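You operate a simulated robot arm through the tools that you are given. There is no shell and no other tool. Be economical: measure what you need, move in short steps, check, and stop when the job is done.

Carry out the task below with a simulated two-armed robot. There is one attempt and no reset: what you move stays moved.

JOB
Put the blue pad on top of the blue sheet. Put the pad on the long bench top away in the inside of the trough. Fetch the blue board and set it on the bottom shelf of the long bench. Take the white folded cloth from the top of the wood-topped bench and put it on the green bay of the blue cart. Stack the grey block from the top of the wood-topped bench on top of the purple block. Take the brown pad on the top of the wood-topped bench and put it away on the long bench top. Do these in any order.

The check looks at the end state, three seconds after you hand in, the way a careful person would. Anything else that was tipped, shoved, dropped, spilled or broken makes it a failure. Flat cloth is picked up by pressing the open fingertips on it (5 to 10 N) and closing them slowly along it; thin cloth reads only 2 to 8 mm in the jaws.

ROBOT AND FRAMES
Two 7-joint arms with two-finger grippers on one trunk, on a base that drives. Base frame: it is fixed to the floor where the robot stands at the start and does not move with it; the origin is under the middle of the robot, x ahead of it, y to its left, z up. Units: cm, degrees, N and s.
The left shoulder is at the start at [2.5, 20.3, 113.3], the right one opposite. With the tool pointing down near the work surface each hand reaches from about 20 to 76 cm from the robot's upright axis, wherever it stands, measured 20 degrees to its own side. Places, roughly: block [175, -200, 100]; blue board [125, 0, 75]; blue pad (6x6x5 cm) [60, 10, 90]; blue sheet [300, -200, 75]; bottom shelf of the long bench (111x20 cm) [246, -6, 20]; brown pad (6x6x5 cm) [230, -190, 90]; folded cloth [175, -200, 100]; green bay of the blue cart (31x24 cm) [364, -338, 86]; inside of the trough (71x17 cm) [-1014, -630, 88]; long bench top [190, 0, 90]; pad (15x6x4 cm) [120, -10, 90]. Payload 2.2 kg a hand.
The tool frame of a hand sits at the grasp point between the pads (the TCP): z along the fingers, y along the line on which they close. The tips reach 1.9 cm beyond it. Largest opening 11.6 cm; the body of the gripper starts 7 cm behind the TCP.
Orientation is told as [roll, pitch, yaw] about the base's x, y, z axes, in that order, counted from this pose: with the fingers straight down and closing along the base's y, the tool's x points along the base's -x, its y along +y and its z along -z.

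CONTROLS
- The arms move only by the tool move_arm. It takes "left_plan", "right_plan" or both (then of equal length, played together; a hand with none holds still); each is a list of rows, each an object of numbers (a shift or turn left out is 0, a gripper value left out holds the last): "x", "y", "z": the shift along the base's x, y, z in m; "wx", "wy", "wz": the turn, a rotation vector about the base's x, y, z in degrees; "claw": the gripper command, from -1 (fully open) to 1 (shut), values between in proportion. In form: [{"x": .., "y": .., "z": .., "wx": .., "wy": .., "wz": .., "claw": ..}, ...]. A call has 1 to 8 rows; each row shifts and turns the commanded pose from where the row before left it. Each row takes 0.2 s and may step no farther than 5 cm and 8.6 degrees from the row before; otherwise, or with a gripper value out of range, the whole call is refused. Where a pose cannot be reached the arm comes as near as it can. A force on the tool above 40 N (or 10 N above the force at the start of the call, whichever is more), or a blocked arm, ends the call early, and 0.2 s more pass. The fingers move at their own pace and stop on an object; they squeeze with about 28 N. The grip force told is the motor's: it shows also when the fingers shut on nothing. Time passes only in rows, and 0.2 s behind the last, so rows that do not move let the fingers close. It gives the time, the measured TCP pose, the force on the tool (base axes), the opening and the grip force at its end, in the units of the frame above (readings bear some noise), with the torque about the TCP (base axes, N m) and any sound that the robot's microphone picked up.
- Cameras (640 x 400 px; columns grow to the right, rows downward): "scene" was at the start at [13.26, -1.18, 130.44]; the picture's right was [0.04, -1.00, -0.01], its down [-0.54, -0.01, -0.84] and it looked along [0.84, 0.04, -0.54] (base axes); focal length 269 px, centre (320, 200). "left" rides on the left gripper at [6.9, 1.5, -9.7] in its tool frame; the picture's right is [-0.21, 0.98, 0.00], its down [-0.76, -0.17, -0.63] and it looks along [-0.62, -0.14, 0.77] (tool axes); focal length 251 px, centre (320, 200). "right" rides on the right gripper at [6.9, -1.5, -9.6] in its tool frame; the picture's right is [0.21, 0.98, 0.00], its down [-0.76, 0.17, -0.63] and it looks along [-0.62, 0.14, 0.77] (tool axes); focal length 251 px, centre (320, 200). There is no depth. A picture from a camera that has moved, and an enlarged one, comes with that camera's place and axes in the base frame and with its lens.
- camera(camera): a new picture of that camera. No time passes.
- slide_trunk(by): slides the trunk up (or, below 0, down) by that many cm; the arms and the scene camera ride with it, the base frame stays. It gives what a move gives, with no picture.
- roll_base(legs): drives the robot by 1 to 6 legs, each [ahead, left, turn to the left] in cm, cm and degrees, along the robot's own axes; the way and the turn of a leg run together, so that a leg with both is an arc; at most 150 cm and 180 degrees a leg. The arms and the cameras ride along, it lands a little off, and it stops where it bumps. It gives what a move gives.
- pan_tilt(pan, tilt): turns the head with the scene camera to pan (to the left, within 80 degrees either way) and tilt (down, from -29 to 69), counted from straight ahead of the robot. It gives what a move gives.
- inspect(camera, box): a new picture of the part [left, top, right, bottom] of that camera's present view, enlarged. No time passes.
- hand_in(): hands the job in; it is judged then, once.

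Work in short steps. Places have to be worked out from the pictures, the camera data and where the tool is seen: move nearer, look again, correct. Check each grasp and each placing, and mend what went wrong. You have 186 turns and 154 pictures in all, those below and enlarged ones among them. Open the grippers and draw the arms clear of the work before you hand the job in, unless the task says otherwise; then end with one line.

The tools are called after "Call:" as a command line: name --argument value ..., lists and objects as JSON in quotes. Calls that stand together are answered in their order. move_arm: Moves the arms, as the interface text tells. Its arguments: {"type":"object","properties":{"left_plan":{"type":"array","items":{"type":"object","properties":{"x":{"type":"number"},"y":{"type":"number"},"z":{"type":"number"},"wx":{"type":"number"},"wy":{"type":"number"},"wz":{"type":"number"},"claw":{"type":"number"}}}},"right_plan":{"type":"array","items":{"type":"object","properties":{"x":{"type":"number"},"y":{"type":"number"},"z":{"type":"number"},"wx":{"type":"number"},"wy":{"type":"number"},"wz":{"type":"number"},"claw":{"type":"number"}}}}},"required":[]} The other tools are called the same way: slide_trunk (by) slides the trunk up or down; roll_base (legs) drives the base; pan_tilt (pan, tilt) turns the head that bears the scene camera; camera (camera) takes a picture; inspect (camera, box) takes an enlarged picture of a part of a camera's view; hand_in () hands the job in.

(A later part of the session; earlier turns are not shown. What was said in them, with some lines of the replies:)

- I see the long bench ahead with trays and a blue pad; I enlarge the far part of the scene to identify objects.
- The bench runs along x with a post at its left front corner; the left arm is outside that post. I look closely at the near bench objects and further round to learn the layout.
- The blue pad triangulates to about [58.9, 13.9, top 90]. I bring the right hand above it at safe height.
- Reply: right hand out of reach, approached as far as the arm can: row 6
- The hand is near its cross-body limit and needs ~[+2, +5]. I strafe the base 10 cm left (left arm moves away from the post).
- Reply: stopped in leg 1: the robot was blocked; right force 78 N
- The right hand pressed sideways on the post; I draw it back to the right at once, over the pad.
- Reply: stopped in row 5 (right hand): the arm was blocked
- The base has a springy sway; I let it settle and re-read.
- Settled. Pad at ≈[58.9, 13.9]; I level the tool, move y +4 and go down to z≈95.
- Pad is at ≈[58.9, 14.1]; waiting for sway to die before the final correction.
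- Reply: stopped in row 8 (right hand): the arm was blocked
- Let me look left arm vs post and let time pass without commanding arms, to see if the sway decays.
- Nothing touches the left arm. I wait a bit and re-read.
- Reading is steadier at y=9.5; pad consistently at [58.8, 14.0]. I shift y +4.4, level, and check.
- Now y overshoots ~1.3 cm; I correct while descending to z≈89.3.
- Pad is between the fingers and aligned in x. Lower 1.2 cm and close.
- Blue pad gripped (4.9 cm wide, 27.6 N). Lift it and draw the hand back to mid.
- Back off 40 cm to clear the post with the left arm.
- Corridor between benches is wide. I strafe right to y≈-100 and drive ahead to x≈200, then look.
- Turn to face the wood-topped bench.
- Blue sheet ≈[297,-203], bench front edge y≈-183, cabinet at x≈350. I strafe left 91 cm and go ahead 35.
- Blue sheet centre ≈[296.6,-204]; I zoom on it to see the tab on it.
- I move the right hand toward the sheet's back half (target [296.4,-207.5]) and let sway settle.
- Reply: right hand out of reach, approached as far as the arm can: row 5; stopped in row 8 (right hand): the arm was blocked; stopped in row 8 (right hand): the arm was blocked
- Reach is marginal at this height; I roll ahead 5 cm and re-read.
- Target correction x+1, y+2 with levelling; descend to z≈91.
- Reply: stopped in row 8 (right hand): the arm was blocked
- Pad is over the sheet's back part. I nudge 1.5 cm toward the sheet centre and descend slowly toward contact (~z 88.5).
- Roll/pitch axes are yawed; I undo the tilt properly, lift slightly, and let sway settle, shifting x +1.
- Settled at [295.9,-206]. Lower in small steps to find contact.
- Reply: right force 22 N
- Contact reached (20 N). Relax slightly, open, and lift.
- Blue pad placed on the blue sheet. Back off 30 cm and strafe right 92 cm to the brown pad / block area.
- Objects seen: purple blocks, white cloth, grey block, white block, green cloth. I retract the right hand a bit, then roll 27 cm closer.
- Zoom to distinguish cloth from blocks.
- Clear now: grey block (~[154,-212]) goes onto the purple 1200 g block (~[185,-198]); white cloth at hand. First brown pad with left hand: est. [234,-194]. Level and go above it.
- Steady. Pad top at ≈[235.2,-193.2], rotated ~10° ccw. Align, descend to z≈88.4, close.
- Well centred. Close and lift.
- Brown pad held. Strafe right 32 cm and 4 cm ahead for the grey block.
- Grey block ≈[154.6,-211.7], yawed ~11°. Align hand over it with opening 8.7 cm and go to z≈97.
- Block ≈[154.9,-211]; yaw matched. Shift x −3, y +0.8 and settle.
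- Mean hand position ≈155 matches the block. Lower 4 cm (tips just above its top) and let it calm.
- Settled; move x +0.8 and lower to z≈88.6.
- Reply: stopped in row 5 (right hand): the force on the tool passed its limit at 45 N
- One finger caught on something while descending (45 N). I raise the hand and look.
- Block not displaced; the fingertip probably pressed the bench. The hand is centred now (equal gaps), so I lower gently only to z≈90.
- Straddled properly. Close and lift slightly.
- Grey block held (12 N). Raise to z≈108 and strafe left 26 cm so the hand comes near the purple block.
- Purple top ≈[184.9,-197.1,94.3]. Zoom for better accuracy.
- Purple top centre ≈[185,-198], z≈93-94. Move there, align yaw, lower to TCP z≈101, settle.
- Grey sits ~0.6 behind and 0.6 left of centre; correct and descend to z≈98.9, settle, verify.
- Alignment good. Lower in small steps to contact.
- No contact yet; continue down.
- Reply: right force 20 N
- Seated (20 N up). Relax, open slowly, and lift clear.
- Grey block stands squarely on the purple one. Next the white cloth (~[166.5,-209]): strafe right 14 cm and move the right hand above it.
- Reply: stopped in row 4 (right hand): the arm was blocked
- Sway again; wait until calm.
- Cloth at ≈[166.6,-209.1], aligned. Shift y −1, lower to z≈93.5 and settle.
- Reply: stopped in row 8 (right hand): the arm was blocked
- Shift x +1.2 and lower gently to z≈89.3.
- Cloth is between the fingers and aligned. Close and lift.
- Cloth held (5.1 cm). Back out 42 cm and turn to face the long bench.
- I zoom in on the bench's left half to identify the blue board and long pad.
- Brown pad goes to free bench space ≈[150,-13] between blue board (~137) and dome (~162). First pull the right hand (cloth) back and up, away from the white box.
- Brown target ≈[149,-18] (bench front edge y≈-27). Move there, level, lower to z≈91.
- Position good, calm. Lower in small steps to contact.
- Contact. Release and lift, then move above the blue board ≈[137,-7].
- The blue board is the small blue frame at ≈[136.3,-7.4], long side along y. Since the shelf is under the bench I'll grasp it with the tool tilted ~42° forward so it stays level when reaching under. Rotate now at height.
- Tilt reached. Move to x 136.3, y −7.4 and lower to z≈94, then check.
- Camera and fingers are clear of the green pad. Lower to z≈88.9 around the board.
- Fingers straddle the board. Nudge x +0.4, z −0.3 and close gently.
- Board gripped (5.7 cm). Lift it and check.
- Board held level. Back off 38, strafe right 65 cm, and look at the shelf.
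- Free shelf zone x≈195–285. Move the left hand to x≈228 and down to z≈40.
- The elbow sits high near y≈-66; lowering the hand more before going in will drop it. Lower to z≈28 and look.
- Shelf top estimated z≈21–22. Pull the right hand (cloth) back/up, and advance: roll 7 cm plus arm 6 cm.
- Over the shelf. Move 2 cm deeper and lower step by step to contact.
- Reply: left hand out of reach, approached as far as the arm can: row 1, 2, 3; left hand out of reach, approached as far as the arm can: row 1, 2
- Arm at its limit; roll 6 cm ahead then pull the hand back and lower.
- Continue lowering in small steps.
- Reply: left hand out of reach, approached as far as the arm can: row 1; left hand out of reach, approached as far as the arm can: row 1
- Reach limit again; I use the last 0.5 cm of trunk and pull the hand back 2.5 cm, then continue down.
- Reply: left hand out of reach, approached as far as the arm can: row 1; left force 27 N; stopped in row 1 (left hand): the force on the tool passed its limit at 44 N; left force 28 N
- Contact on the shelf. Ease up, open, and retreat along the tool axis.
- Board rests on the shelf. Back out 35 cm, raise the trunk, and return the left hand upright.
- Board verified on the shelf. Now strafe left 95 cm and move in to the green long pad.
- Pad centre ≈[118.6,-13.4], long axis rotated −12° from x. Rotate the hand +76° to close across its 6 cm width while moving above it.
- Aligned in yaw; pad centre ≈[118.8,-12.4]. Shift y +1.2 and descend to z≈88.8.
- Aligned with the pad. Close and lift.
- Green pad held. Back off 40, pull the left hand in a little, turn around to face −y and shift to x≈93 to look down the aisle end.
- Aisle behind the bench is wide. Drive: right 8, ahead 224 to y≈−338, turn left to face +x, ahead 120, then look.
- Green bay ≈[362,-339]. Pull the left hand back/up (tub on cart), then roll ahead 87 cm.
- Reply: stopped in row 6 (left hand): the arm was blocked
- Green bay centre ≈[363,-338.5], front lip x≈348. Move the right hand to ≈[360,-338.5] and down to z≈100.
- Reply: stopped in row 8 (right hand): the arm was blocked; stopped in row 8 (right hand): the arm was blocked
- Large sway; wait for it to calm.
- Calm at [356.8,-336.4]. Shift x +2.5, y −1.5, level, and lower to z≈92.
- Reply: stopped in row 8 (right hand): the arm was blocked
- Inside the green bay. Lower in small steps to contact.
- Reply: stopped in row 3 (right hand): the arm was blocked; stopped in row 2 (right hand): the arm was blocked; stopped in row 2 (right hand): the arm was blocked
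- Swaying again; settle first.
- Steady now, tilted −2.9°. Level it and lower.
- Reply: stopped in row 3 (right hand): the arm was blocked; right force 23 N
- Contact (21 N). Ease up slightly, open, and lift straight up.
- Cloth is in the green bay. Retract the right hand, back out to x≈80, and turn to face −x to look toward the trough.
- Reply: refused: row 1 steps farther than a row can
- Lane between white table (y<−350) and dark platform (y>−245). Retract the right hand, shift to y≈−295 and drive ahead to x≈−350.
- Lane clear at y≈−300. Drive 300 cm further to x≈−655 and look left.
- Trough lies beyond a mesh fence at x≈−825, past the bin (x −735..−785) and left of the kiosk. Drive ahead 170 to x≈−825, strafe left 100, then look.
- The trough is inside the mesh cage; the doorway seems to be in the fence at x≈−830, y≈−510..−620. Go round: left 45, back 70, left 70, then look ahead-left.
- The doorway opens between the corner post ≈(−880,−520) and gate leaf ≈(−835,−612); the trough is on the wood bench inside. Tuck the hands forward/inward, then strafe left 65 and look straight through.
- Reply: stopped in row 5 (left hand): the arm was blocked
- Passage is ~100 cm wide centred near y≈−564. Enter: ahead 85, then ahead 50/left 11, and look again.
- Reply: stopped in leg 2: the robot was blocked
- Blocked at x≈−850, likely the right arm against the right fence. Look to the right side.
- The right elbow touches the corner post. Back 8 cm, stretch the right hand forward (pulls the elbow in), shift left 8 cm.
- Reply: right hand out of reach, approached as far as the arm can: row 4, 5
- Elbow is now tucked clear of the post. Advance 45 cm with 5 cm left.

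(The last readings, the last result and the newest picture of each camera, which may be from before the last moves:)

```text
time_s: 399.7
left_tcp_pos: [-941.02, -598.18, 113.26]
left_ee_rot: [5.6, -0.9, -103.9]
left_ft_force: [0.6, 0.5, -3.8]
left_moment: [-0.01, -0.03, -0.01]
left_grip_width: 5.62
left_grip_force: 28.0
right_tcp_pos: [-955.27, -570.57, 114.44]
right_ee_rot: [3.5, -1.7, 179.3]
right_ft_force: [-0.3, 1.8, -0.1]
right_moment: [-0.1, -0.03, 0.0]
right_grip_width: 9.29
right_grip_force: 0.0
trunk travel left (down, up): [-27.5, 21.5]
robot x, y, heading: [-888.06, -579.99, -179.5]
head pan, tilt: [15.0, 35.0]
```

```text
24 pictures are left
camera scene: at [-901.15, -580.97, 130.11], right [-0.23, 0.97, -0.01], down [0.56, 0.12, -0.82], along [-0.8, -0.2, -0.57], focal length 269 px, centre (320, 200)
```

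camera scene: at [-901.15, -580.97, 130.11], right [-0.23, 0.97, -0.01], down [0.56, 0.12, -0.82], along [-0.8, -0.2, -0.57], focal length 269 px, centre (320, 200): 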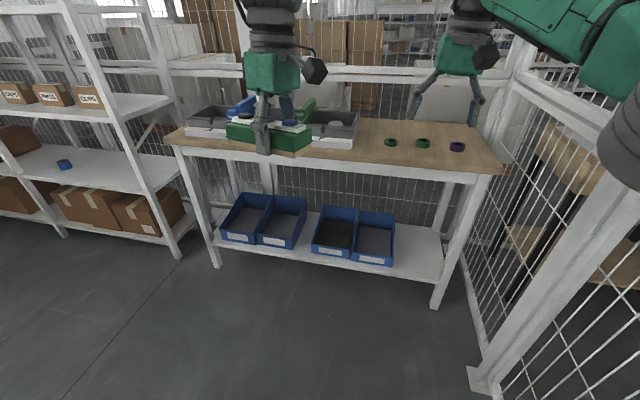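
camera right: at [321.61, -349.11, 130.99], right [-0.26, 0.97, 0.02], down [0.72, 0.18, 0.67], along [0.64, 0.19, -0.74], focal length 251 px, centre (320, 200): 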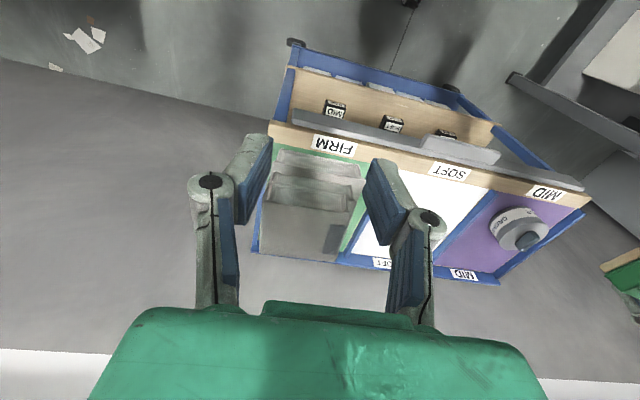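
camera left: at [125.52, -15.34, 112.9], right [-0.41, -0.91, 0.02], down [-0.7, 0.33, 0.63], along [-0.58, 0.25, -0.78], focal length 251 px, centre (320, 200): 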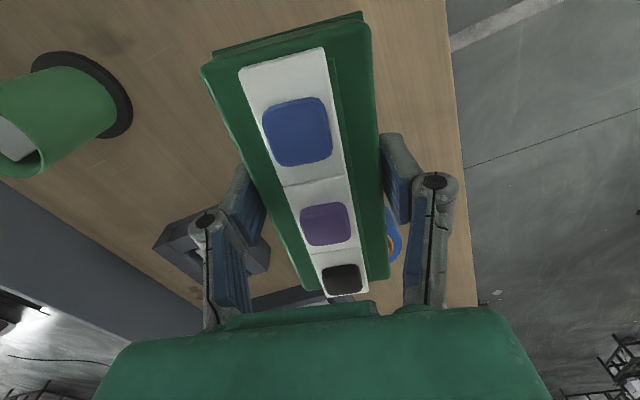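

Trough ≈[−1012,−630] along y on the bench (front edge x≈−979). Advance 50 and left 18, then zoom on it.

Call:
roll_base --legs '[[30, 18, 0], [20, 0, 0]]'

Call:
pan_tilt --pan 15 --tilt 45

Call:
camera --camera "scene"

Call:
camera --camera "left"

```text
time_s: 403.1
left_tcp_pos: [-989.81, -618.09, 113.28]
left_ee_rot: [5.2, -0.5, -103.6]
left_ft_force: [-0.9, -0.5, -3.7]
left_moment: [0.05, 0.0, -0.01]
left_grip_width: 5.62
left_grip_force: 28.1
right_tcp_pos: [-1004.15, -590.59, 114.5]
right_ee_rot: [3.1, -1.8, 179.6]
right_ft_force: [0.7, 0.3, 0.3]
right_moment: [-0.02, -0.03, 0.02]
right_grip_width: 9.29
right_grip_force: 0.0
trunk travel left (down, up): [-27.5, 21.5]
robot x, y, heading: [-936.91, -599.28, -179.1]
head pan, tilt: [15.0, 35.0]
```

```text
time_s: 403.8
left_tcp_pos: [-989.42, -618.15, 113.49]
left_ee_rot: [5.0, -0.5, -103.5]
left_ft_force: [0.2, 0.4, -3.9]
left_moment: [0.05, -0.05, -0.03]
left_grip_width: 5.6
left_grip_force: 28.6
right_tcp_pos: [-1004.18, -590.82, 114.77]
right_ee_rot: [3.0, -1.9, 179.5]
right_ft_force: [-0.6, 1.0, -0.3]
right_moment: [0.0, -0.01, -0.03]
right_grip_width: 9.24
right_grip_force: 0.0
trunk travel left (down, up): [-27.5, 21.5]
robot x, y, heading: [-936.66, -599.29, -179.4]
head pan, tilt: [15.0, 45.0]
```

```text
23 pictures are left
camera scene: at [-949.32, -601.2, 128.57], right [-0.27, 0.96, 0.0], down [0.68, 0.19, -0.7], along [-0.68, -0.19, -0.71], focal length 269 px, centre (320, 200)
```

scene: 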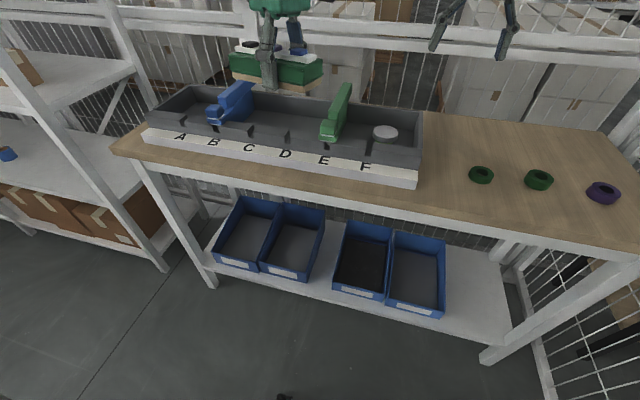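

```text
22 pictures are left
camera left: at [-986.96, -611.56, 123.04], right [0.9, -0.44, 0.09], down [-0.39, -0.68, 0.62], along [-0.21, -0.59, -0.78], focal length 251 px, centre (320, 200)
```

left: 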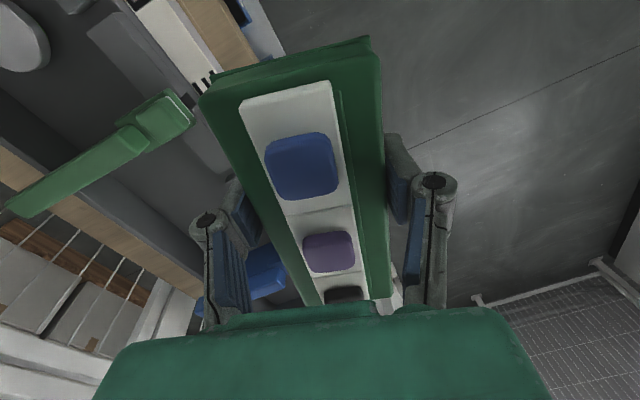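

Zoom on the trough to see dividers and free slots.

Call:
inspect --camera "scene" --box '[120, 60, 440, 220]'

```text
2.00 times, centred on (280, 140) of scene
camera zoom: at [-949.32, -601.2, 128.57], right [-0.27, 0.96, 0.0], down [0.68, 0.19, -0.7], along [-0.68, -0.19, -0.71], focal length 538 px, centre (400, 320)
```

zoom: 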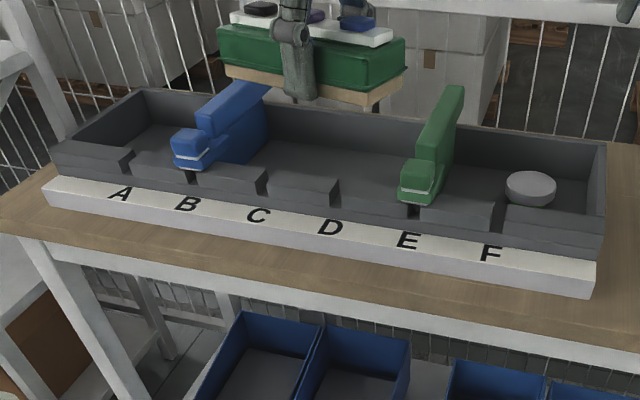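

Free section between blue and green dividers: y≈−640..−618, x≈−1003..−1020. Target pad centre [−1012,−629], long axis along y. Move the base 5 ahead / 12 left, then shift right hand aside, level and yaw the left hand.

Call:
roll_base --legs '[[5, 12, 0]]'

Call:
move_arm --left_plan '[{"wz": 7, "wy": 2.5, "wx": 0.6}, {"wz": 6.5, "wy": 2.4, "wx": 0.6}, {"x": -0.03}, {"x": -0.03}, {"x": -0.03}, {}, {}, {}]' --right_plan '[{"y": 0.03, "x": 0.02}, {"y": 0.03, "x": 0.03}, {"y": 0.03, "x": 0.03}, {"x": 0.03}, {}, {}, {}, {}]'

Call:
move_arm --left_plan '[{}, {}, {}, {}, {}, {}]'

Call:
camera --camera "scene"

```text
time_s: 405.1
left_tcp_pos: [-994.29, -626.56, 113.88]
left_ee_rot: [5.4, -2.2, -104.3]
left_ft_force: [0.2, 3.6, -2.8]
left_moment: [-0.22, -0.01, -0.05]
left_grip_width: 5.59
left_grip_force: 28.2
right_tcp_pos: [-1008.94, -599.32, 114.57]
right_ee_rot: [4.5, -1.9, 179.2]
right_ft_force: [-0.7, 2.3, 0.0]
right_moment: [-0.15, 0.01, 0.01]
right_grip_width: 9.27
right_grip_force: 0.0
trunk travel left (down, up): [-27.5, 21.5]
robot x, y, heading: [-941.51, -610.6, -179.4]
head pan, tilt: [15.0, 45.0]
```

```text
time_s: 406.9
left_tcp_pos: [-1002.81, -628.76, 113.53]
left_ee_rot: [-0.4, -0.4, -90.8]
left_ft_force: [-0.2, 0.7, -3.9]
left_moment: [0.05, 0.01, 0.02]
left_grip_width: 5.62
left_grip_force: 27.8
right_tcp_pos: [-997.26, -592.64, 114.89]
right_ee_rot: [3.2, -2.1, 179.3]
right_ft_force: [-0.4, 0.2, 0.0]
right_moment: [-0.03, 0.01, -0.02]
right_grip_width: 9.3
right_grip_force: 0.0
trunk travel left (down, up): [-27.5, 21.5]
robot x, y, heading: [-941.44, -610.52, -179.6]
head pan, tilt: [15.0, 45.0]
```

```text
time_s: 408.3
left_tcp_pos: [-1002.77, -627.84, 113.76]
left_ee_rot: [-0.4, -0.7, -90.9]
left_ft_force: [-0.9, 1.1, -4.0]
left_moment: [-0.01, 0.01, -0.02]
left_grip_width: 5.59
left_grip_force: 28.5
right_tcp_pos: [-997.2, -591.65, 114.9]
right_ee_rot: [3.6, -2.1, 179.2]
right_ft_force: [-0.6, 0.8, -0.3]
right_moment: [-0.09, -0.04, 0.03]
right_grip_width: 9.27
right_grip_force: 0.1
trunk travel left (down, up): [-27.5, 21.5]
robot x, y, heading: [-941.75, -610.3, -179.6]
head pan, tilt: [15.0, 45.0]
```

```text
20 pictures are left
camera scene: at [-954.09, -612.42, 128.56], right [-0.27, 0.96, 0.0], down [0.68, 0.19, -0.7], along [-0.68, -0.19, -0.71], focal length 269 px, centre (320, 200)
```

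scene: 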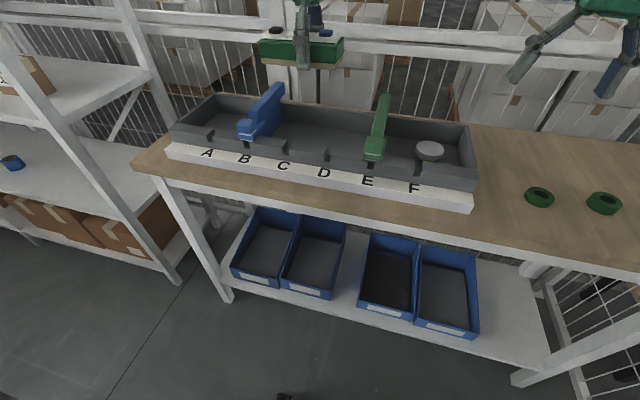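

Gap centre y≈−628.5, x≈−1011. Move there and lower to z≈99, then check.

Call:
move_arm --left_plan '[{"x": -0.03, "y": -0.006}, {"x": -0.03}, {"x": -0.022}, {"z": -0.04}, {"z": -0.04}, {"z": -0.03}, {"z": -0.03}, {}]'

Call:
move_arm --left_plan '[{}, {}, {}, {}, {}, {}, {}, {}]'

Call:
inspect --camera "scene" --box '[160, 50, 480, 220]'

Call:
camera --camera "left"

```text
time_s: 410.3
left_tcp_pos: [-1009.95, -627.09, 100.02]
left_ee_rot: [-0.7, -1.1, -91.1]
left_ft_force: [0.1, 0.2, -3.6]
left_moment: [0.0, 0.01, 0.0]
left_grip_width: 5.59
left_grip_force: 27.6
left hand out of reach, approached as far as the arm can: row 3
right_tcp_pos: [-996.57, -590.26, 115.07]
right_ee_rot: [3.9, -2.3, 178.7]
right_ft_force: [-0.3, 0.6, -0.2]
right_moment: [-0.06, 0.01, -0.02]
right_grip_width: 9.28
right_grip_force: 0.0
trunk travel left (down, up): [-27.5, 21.5]
robot x, y, heading: [-941.92, -609.59, -179.8]
head pan, tilt: [15.0, 45.0]
stopped in row 8 (left hand): the arm was blocked; the commanded pose is now the measured one
```

```text
time_s: 412.1
left_tcp_pos: [-1010.09, -628.82, 99.71]
left_ee_rot: [-0.6, -0.4, -91.0]
left_ft_force: [-0.6, -0.7, -3.9]
left_moment: [0.07, 0.05, 0.03]
left_grip_width: 5.62
left_grip_force: 28.5
right_tcp_pos: [-996.74, -592.03, 115.21]
right_ee_rot: [3.2, -2.5, 178.9]
right_ft_force: [0.5, -0.8, 0.6]
right_moment: [0.0, -0.01, -0.02]
right_grip_width: 9.27
right_grip_force: 0.0
trunk travel left (down, up): [-27.5, 21.5]
robot x, y, heading: [-941.95, -609.92, -179.6]
head pan, tilt: [15.0, 45.0]
```

```text
2.00 times, centred on (320, 135) of scene
camera zoom: at [-954.24, -611.0, 128.57], right [-0.27, 0.96, -0.01], down [0.69, 0.18, -0.7], along [-0.68, -0.2, -0.71], focal length 538 px, centre (320, 330)
```

zoom: 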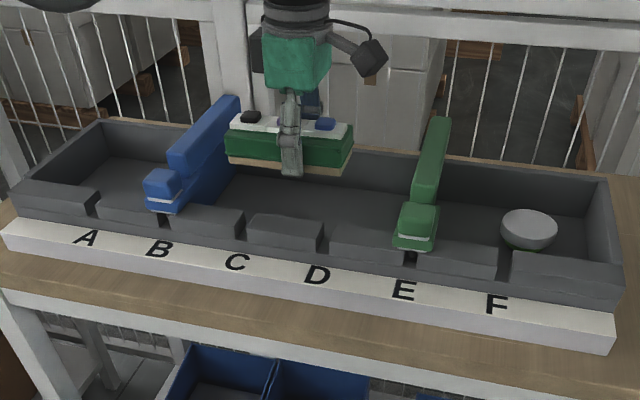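

```text
18 pictures are left
camera left: at [-1008.1, -621.97, 109.28], right [0.97, -0.23, -0.01], down [-0.17, -0.75, 0.64], along [-0.16, -0.62, -0.77], focal length 251 px, centre (320, 200)
```

left: 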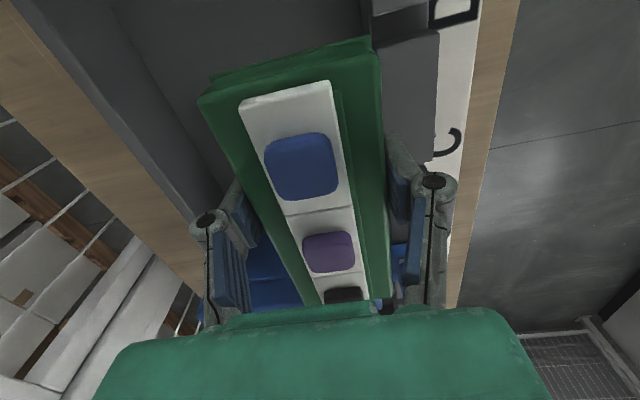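

Pad is over the free section with margins on both sides. Lower to z≈92.5 gently.

Call:
move_arm --left_plan '[{"x": -0.005, "z": -0.02}, {"z": -0.02}, {"z": -0.015}, {"z": -0.01}, {}, {}, {}, {}]'

Call:
inspect --camera "scene" --box '[160, 50, 480, 220]'

```text
time_s: 413.9
left_tcp_pos: [-1010.56, -630.13, 92.99]
left_ee_rot: [-0.6, 0.4, -90.8]
left_ft_force: [-0.2, -1.6, -3.4]
left_moment: [0.11, 0.01, 0.0]
left_grip_width: 5.61
left_grip_force: 28.3
right_tcp_pos: [-996.85, -593.59, 115.43]
right_ee_rot: [2.6, -2.5, 179.1]
right_ft_force: [1.0, -1.5, -0.3]
right_moment: [0.09, 0.03, -0.02]
right_grip_width: 9.31
right_grip_force: 0.2
trunk travel left (down, up): [-27.5, 21.5]
robot x, y, heading: [-941.98, -610.03, -179.4]
head pan, tilt: [15.0, 45.0]
```

```text
2.00 times, centred on (320, 135) of scene
camera zoom: at [-954.21, -612.99, 128.55], right [-0.27, 0.96, 0.0], down [0.69, 0.19, -0.7], along [-0.68, -0.19, -0.71], focal length 538 px, centre (320, 330)
```

zoom: 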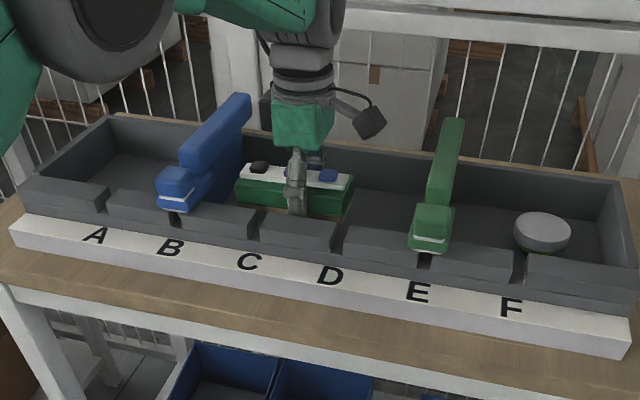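

Pad is nearer the blue divider; shift y +1.5 and keep lowering.

Call:
move_arm --left_plan '[{"y": 0.015}, {"z": -0.008}, {"z": -0.005}, {}, {}]'

Call:
move_arm --left_plan '[{"z": -0.005}, {}]'

Call:
move_arm --left_plan '[{"z": -0.005}, {}]'

```text
time_s: 415.1
left_tcp_pos: [-1010.67, -626.96, 91.88]
left_ee_rot: [-0.8, -0.5, -91.2]
left_ft_force: [-8.8, -4.2, -2.8]
left_moment: [-0.19, 0.18, -0.45]
left_grip_width: 5.61
left_grip_force: 27.9
right_tcp_pos: [-996.91, -591.44, 115.08]
right_ee_rot: [3.4, -2.4, 178.8]
right_ft_force: [0.1, 0.0, -0.8]
right_moment: [0.01, 0.02, -0.01]
right_grip_width: 9.3
right_grip_force: 0.1
trunk travel left (down, up): [-27.5, 21.5]
robot x, y, heading: [-941.78, -609.73, -179.4]
head pan, tilt: [15.0, 45.0]
```

```text
time_s: 415.7
left_tcp_pos: [-1010.71, -628.61, 91.21]
left_ee_rot: [-0.8, 0.4, -90.9]
left_ft_force: [-10.2, 4.7, -2.0]
left_moment: [0.02, -0.27, 0.27]
left_grip_width: 5.61
left_grip_force: 27.8
right_tcp_pos: [-996.82, -593.72, 115.38]
right_ee_rot: [2.6, -2.4, 179.1]
right_ft_force: [0.3, -1.2, -0.2]
right_moment: [0.12, 0.07, -0.02]
right_grip_width: 9.31
right_grip_force: 0.0
trunk travel left (down, up): [-27.5, 21.5]
robot x, y, heading: [-941.96, -609.9, -179.6]
head pan, tilt: [15.0, 45.0]
```

```text
time_s: 416.3
left_tcp_pos: [-1010.68, -626.2, 90.82]
left_ee_rot: [-0.8, -0.3, -91.1]
left_ft_force: [-17.1, 11.6, -1.1]
left_moment: [-0.17, -0.39, 0.49]
left_grip_width: 5.63
left_grip_force: 28.0
right_tcp_pos: [-996.91, -591.2, 115.05]
right_ee_rot: [3.5, -2.3, 179.0]
right_ft_force: [0.5, 0.1, 0.6]
right_moment: [0.0, 0.0, 0.0]
right_grip_width: 9.27
right_grip_force: 0.0
trunk travel left (down, up): [-27.5, 21.5]
robot x, y, heading: [-941.95, -609.71, -179.7]
head pan, tilt: [15.0, 45.0]
```

A −x side force (17 N): something touches the front wall. Look from the left camera before continuing.

Call:
camera --camera "left"

Call:
inspect --camera "scene" --box '[240, 100, 400, 200]'

```text
16 pictures are left
camera left: at [-1008.71, -619.34, 100.45], right [0.97, -0.23, -0.01], down [-0.17, -0.75, 0.64], along [-0.16, -0.62, -0.77], focal length 251 px, centre (320, 200)
```

left: 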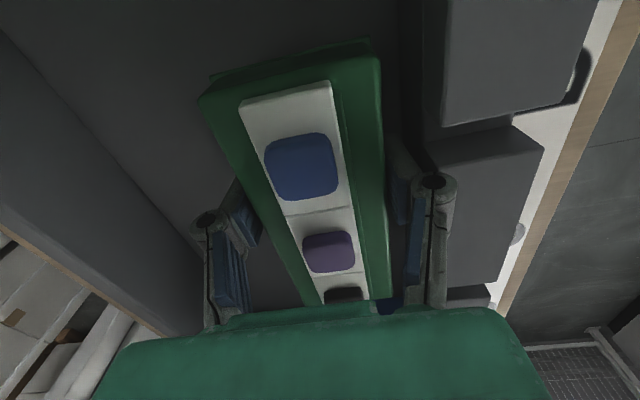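

```text
4.00 times, centred on (320, 150) of scene
camera zoom: at [-954.44, -611.15, 128.54], right [-0.27, 0.96, -0.01], down [0.69, 0.18, -0.7], along [-0.68, -0.19, -0.71], focal length 1077 px, centre (320, 400)
```

zoom: 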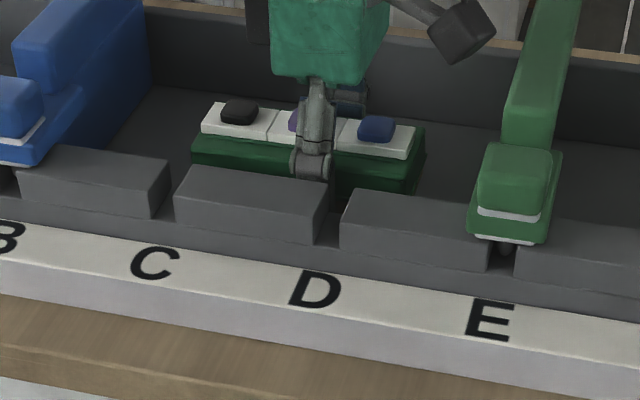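

The near finger rubs the front wall; there is space behind. Raise 1 cm, shift x −3, and lower again.

Call:
move_arm --left_plan '[{"z": 0.01}, {"x": -0.015}, {"x": -0.015}, {}, {}, {}]'

Call:
move_arm --left_plan '[{"z": -0.007}, {"z": -0.005}, {}, {}]'

Call:
move_arm --left_plan '[{"z": -0.005}, {}]'

```text
time_s: 417.7
left_tcp_pos: [-1013.64, -627.01, 91.88]
left_ee_rot: [-0.6, -0.4, -91.0]
left_ft_force: [0.2, 0.3, -4.2]
left_moment: [0.07, 0.04, -0.02]
left_grip_width: 5.61
left_grip_force: 28.6
right_tcp_pos: [-996.72, -591.86, 115.28]
right_ee_rot: [3.4, -2.5, 178.9]
right_ft_force: [0.1, 0.2, 0.2]
right_moment: [-0.03, 0.02, -0.02]
right_grip_width: 9.29
right_grip_force: 0.0
trunk travel left (down, up): [-27.5, 21.5]
robot x, y, heading: [-941.59, -609.79, -179.8]
head pan, tilt: [15.0, 45.0]
```

```text
time_s: 418.7
left_tcp_pos: [-1013.71, -627.22, 90.75]
left_ee_rot: [-0.7, -0.4, -91.0]
left_ft_force: [0.0, -0.6, -3.7]
left_moment: [0.04, 0.05, 0.0]
left_grip_width: 5.62
left_grip_force: 28.1
right_tcp_pos: [-996.81, -591.85, 115.33]
right_ee_rot: [3.2, -2.3, 179.0]
right_ft_force: [-1.1, -0.1, 0.6]
right_moment: [-0.01, -0.02, 0.04]
right_grip_width: 9.28
right_grip_force: 0.0
trunk travel left (down, up): [-27.5, 21.5]
robot x, y, heading: [-941.6, -610.17, -179.6]
head pan, tilt: [15.0, 45.0]
```

```text
time_s: 419.3
left_tcp_pos: [-1013.67, -627.29, 90.24]
left_ee_rot: [-0.7, -0.4, -91.0]
left_ft_force: [-0.2, 0.5, -3.0]
left_moment: [0.05, 0.0, -0.01]
left_grip_width: 5.66
left_grip_force: 28.6
right_tcp_pos: [-996.79, -591.75, 115.16]
right_ee_rot: [3.2, -2.4, 178.8]
right_ft_force: [0.1, 0.3, -0.1]
right_moment: [-0.01, -0.01, 0.01]
right_grip_width: 9.28
right_grip_force: 0.1
trunk travel left (down, up): [-27.5, 21.5]
robot x, y, heading: [-942.0, -609.8, -179.4]
head pan, tilt: [15.0, 45.0]
```

Free of side forces and calm. Continue down.

Call:
move_arm --left_plan '[{"z": -0.005}, {}]'

Call:
move_arm --left_plan '[{"z": -0.004}, {}]'

Call:
move_arm --left_plan '[{"z": -0.003}, {}]'

```text
time_s: 419.9
left_tcp_pos: [-1013.78, -627.24, 89.69]
left_ee_rot: [-0.5, -0.4, -91.0]
left_ft_force: [-0.2, -1.0, -3.2]
left_moment: [0.01, 0.02, 0.02]
left_grip_width: 5.61
left_grip_force: 27.7
right_tcp_pos: [-996.69, -591.66, 115.32]
right_ee_rot: [3.2, -2.4, 178.9]
right_ft_force: [-0.2, 0.2, 0.4]
right_moment: [-0.03, 0.02, -0.01]
right_grip_width: 9.29
right_grip_force: 0.0
trunk travel left (down, up): [-27.5, 21.5]
robot x, y, heading: [-941.74, -609.93, -179.3]
head pan, tilt: [15.0, 45.0]
```

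```text
time_s: 420.5
left_tcp_pos: [-1013.66, -627.27, 89.38]
left_ee_rot: [-0.8, -0.5, -91.1]
left_ft_force: [-3.2, -0.7, 5.1]
left_moment: [-0.68, -0.15, -0.19]
left_grip_width: 5.61
left_grip_force: 28.2
right_tcp_pos: [-996.75, -591.74, 115.3]
right_ee_rot: [3.3, -2.4, 178.9]
right_ft_force: [0.6, -0.4, 0.3]
right_moment: [-0.02, 0.0, 0.0]
right_grip_width: 9.28
right_grip_force: 0.0
trunk travel left (down, up): [-27.5, 21.5]
robot x, y, heading: [-941.78, -610.03, -179.3]
head pan, tilt: [15.0, 45.0]
```

```text
time_s: 421.1
left_tcp_pos: [-1013.57, -627.12, 89.19]
left_ee_rot: [-1.0, -0.4, -91.0]
left_ft_force: [-7.8, 0.1, 16.2]
left_moment: [-0.51, -0.47, -0.23]
left_grip_width: 5.64
left_grip_force: 27.6
left hand out of reach, approached as far as the arm can: row 1
right_tcp_pos: [-996.63, -591.78, 115.3]
right_ee_rot: [3.3, -2.4, 178.9]
right_ft_force: [-0.5, 0.0, 1.1]
right_moment: [-0.02, 0.0, -0.02]
right_grip_width: 9.3
right_grip_force: 0.1
trunk travel left (down, up): [-27.5, 21.5]
robot x, y, heading: [-941.59, -610.25, -179.6]
head pan, tilt: [15.0, 45.0]
```

Contact with the trough floor (16 N). Ease, open modestly, and lift straight up.

Call:
move_arm --left_plan '[{"z": 0.002}, {"claw": 0.0}, {"claw": -0.3}, {}, {"z": 0.03}, {"z": 0.04}, {"z": 0.05}, {"z": 0.05}]'

Call:
inspect --camera "scene" --box '[160, 50, 480, 220]'

```text
time_s: 422.9
left_tcp_pos: [-1012.05, -627.41, 106.14]
left_ee_rot: [-0.7, -0.3, -91.1]
left_ft_force: [1.2, 0.4, -0.1]
left_moment: [-0.01, 0.03, 0.0]
left_grip_width: 7.56
left_grip_force: 0.1
left hand out of reach, approached as far as the arm can: row 7, 8
right_tcp_pos: [-996.5, -591.71, 115.36]
right_ee_rot: [3.5, -2.5, 178.9]
right_ft_force: [0.2, 0.4, 0.9]
right_moment: [-0.03, 0.05, 0.0]
right_grip_width: 9.28
right_grip_force: 0.2
trunk travel left (down, up): [-27.5, 21.5]
robot x, y, heading: [-941.37, -609.69, -179.3]
head pan, tilt: [15.0, 45.0]
```

```text
2.00 times, centred on (320, 135) of scene
camera zoom: at [-953.85, -611.99, 128.6], right [-0.27, 0.96, 0.0], down [0.68, 0.19, -0.71], along [-0.68, -0.19, -0.71], focal length 538 px, centre (320, 330)
```

zoom: 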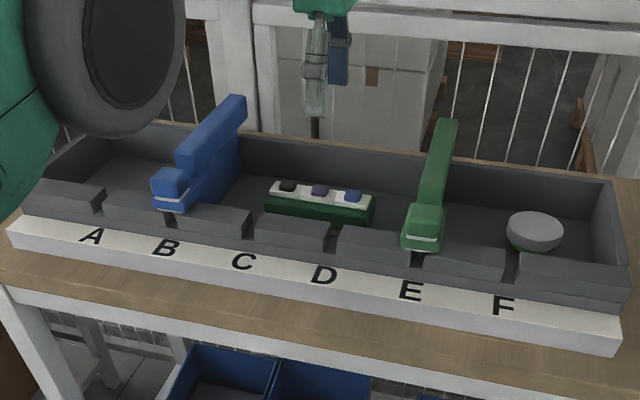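

Pad lies flat in the trough, dividers undisturbed. Draw the arms back, open, and roll back 20 cm.

Call:
move_arm --left_plan '[{"x": 0.03, "z": 0.03}, {"x": 0.04, "z": 0.02}, {"x": 0.04, "claw": -1}, {"x": 0.03}]' --right_plan '[{}, {}, {"claw": -1}, {}]'

Call:
roll_base --legs '[[-18, 0, 0]]'

Call:
camera --camera "scene"

```text
time_s: 423.9
left_tcp_pos: [-997.91, -627.52, 111.08]
left_ee_rot: [-0.9, -0.4, -91.0]
left_ft_force: [-0.5, 1.0, 1.3]
left_moment: [0.02, 0.02, -0.03]
left_grip_width: 11.58
left_grip_force: 0.0
right_tcp_pos: [-996.55, -591.8, 115.29]
right_ee_rot: [3.2, -2.5, 178.9]
right_ft_force: [0.0, 0.1, -0.3]
right_moment: [-0.01, 0.04, -0.02]
right_grip_width: 11.61
right_grip_force: 0.1
trunk travel left (down, up): [-27.5, 21.5]
robot x, y, heading: [-941.85, -610.16, -179.7]
head pan, tilt: [15.0, 45.0]
```

```text
time_s: 425.4
left_tcp_pos: [-980.08, -627.47, 111.01]
left_ee_rot: [-0.9, -0.4, -90.9]
left_ft_force: [0.6, -0.8, 0.2]
left_moment: [0.03, 0.0, 0.02]
left_grip_width: 11.59
left_grip_force: 0.0
right_tcp_pos: [-978.96, -591.73, 115.22]
right_ee_rot: [3.2, -2.4, 179.1]
right_ft_force: [0.0, 0.7, 0.5]
right_moment: [0.01, 0.04, 0.01]
right_grip_width: 11.59
right_grip_force: 0.0
trunk travel left (down, up): [-27.5, 21.5]
robot x, y, heading: [-924.04, -609.6, -179.5]
head pan, tilt: [15.0, 45.0]
```

```text
13 pictures are left
camera scene: at [-936.24, -611.86, 128.57], right [-0.27, 0.96, 0.0], down [0.68, 0.19, -0.7], along [-0.68, -0.19, -0.71], focal length 269 px, centre (320, 200)
```

scene: 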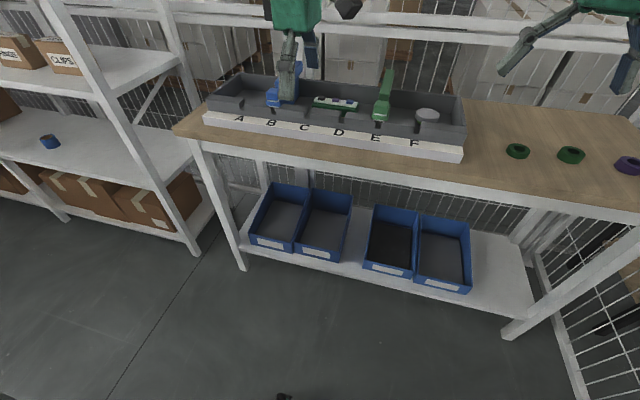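

All six placings have been seen in pictures, the grippers are open and the arms are clear. Handing in.

Call:
hand_in

```text
The job is handed in.
```

I did all six placements and saw each in a picture: blue pad on the blue sheet, green pad in the trough, blue board on the bottom shelf, white cloth in the green bay, grey block on the purple block, and brown pad on the long bench. The arms bumped two fixed posts and a fingertip caught once beside the grey block; I saw nothing moved or damaged by these.
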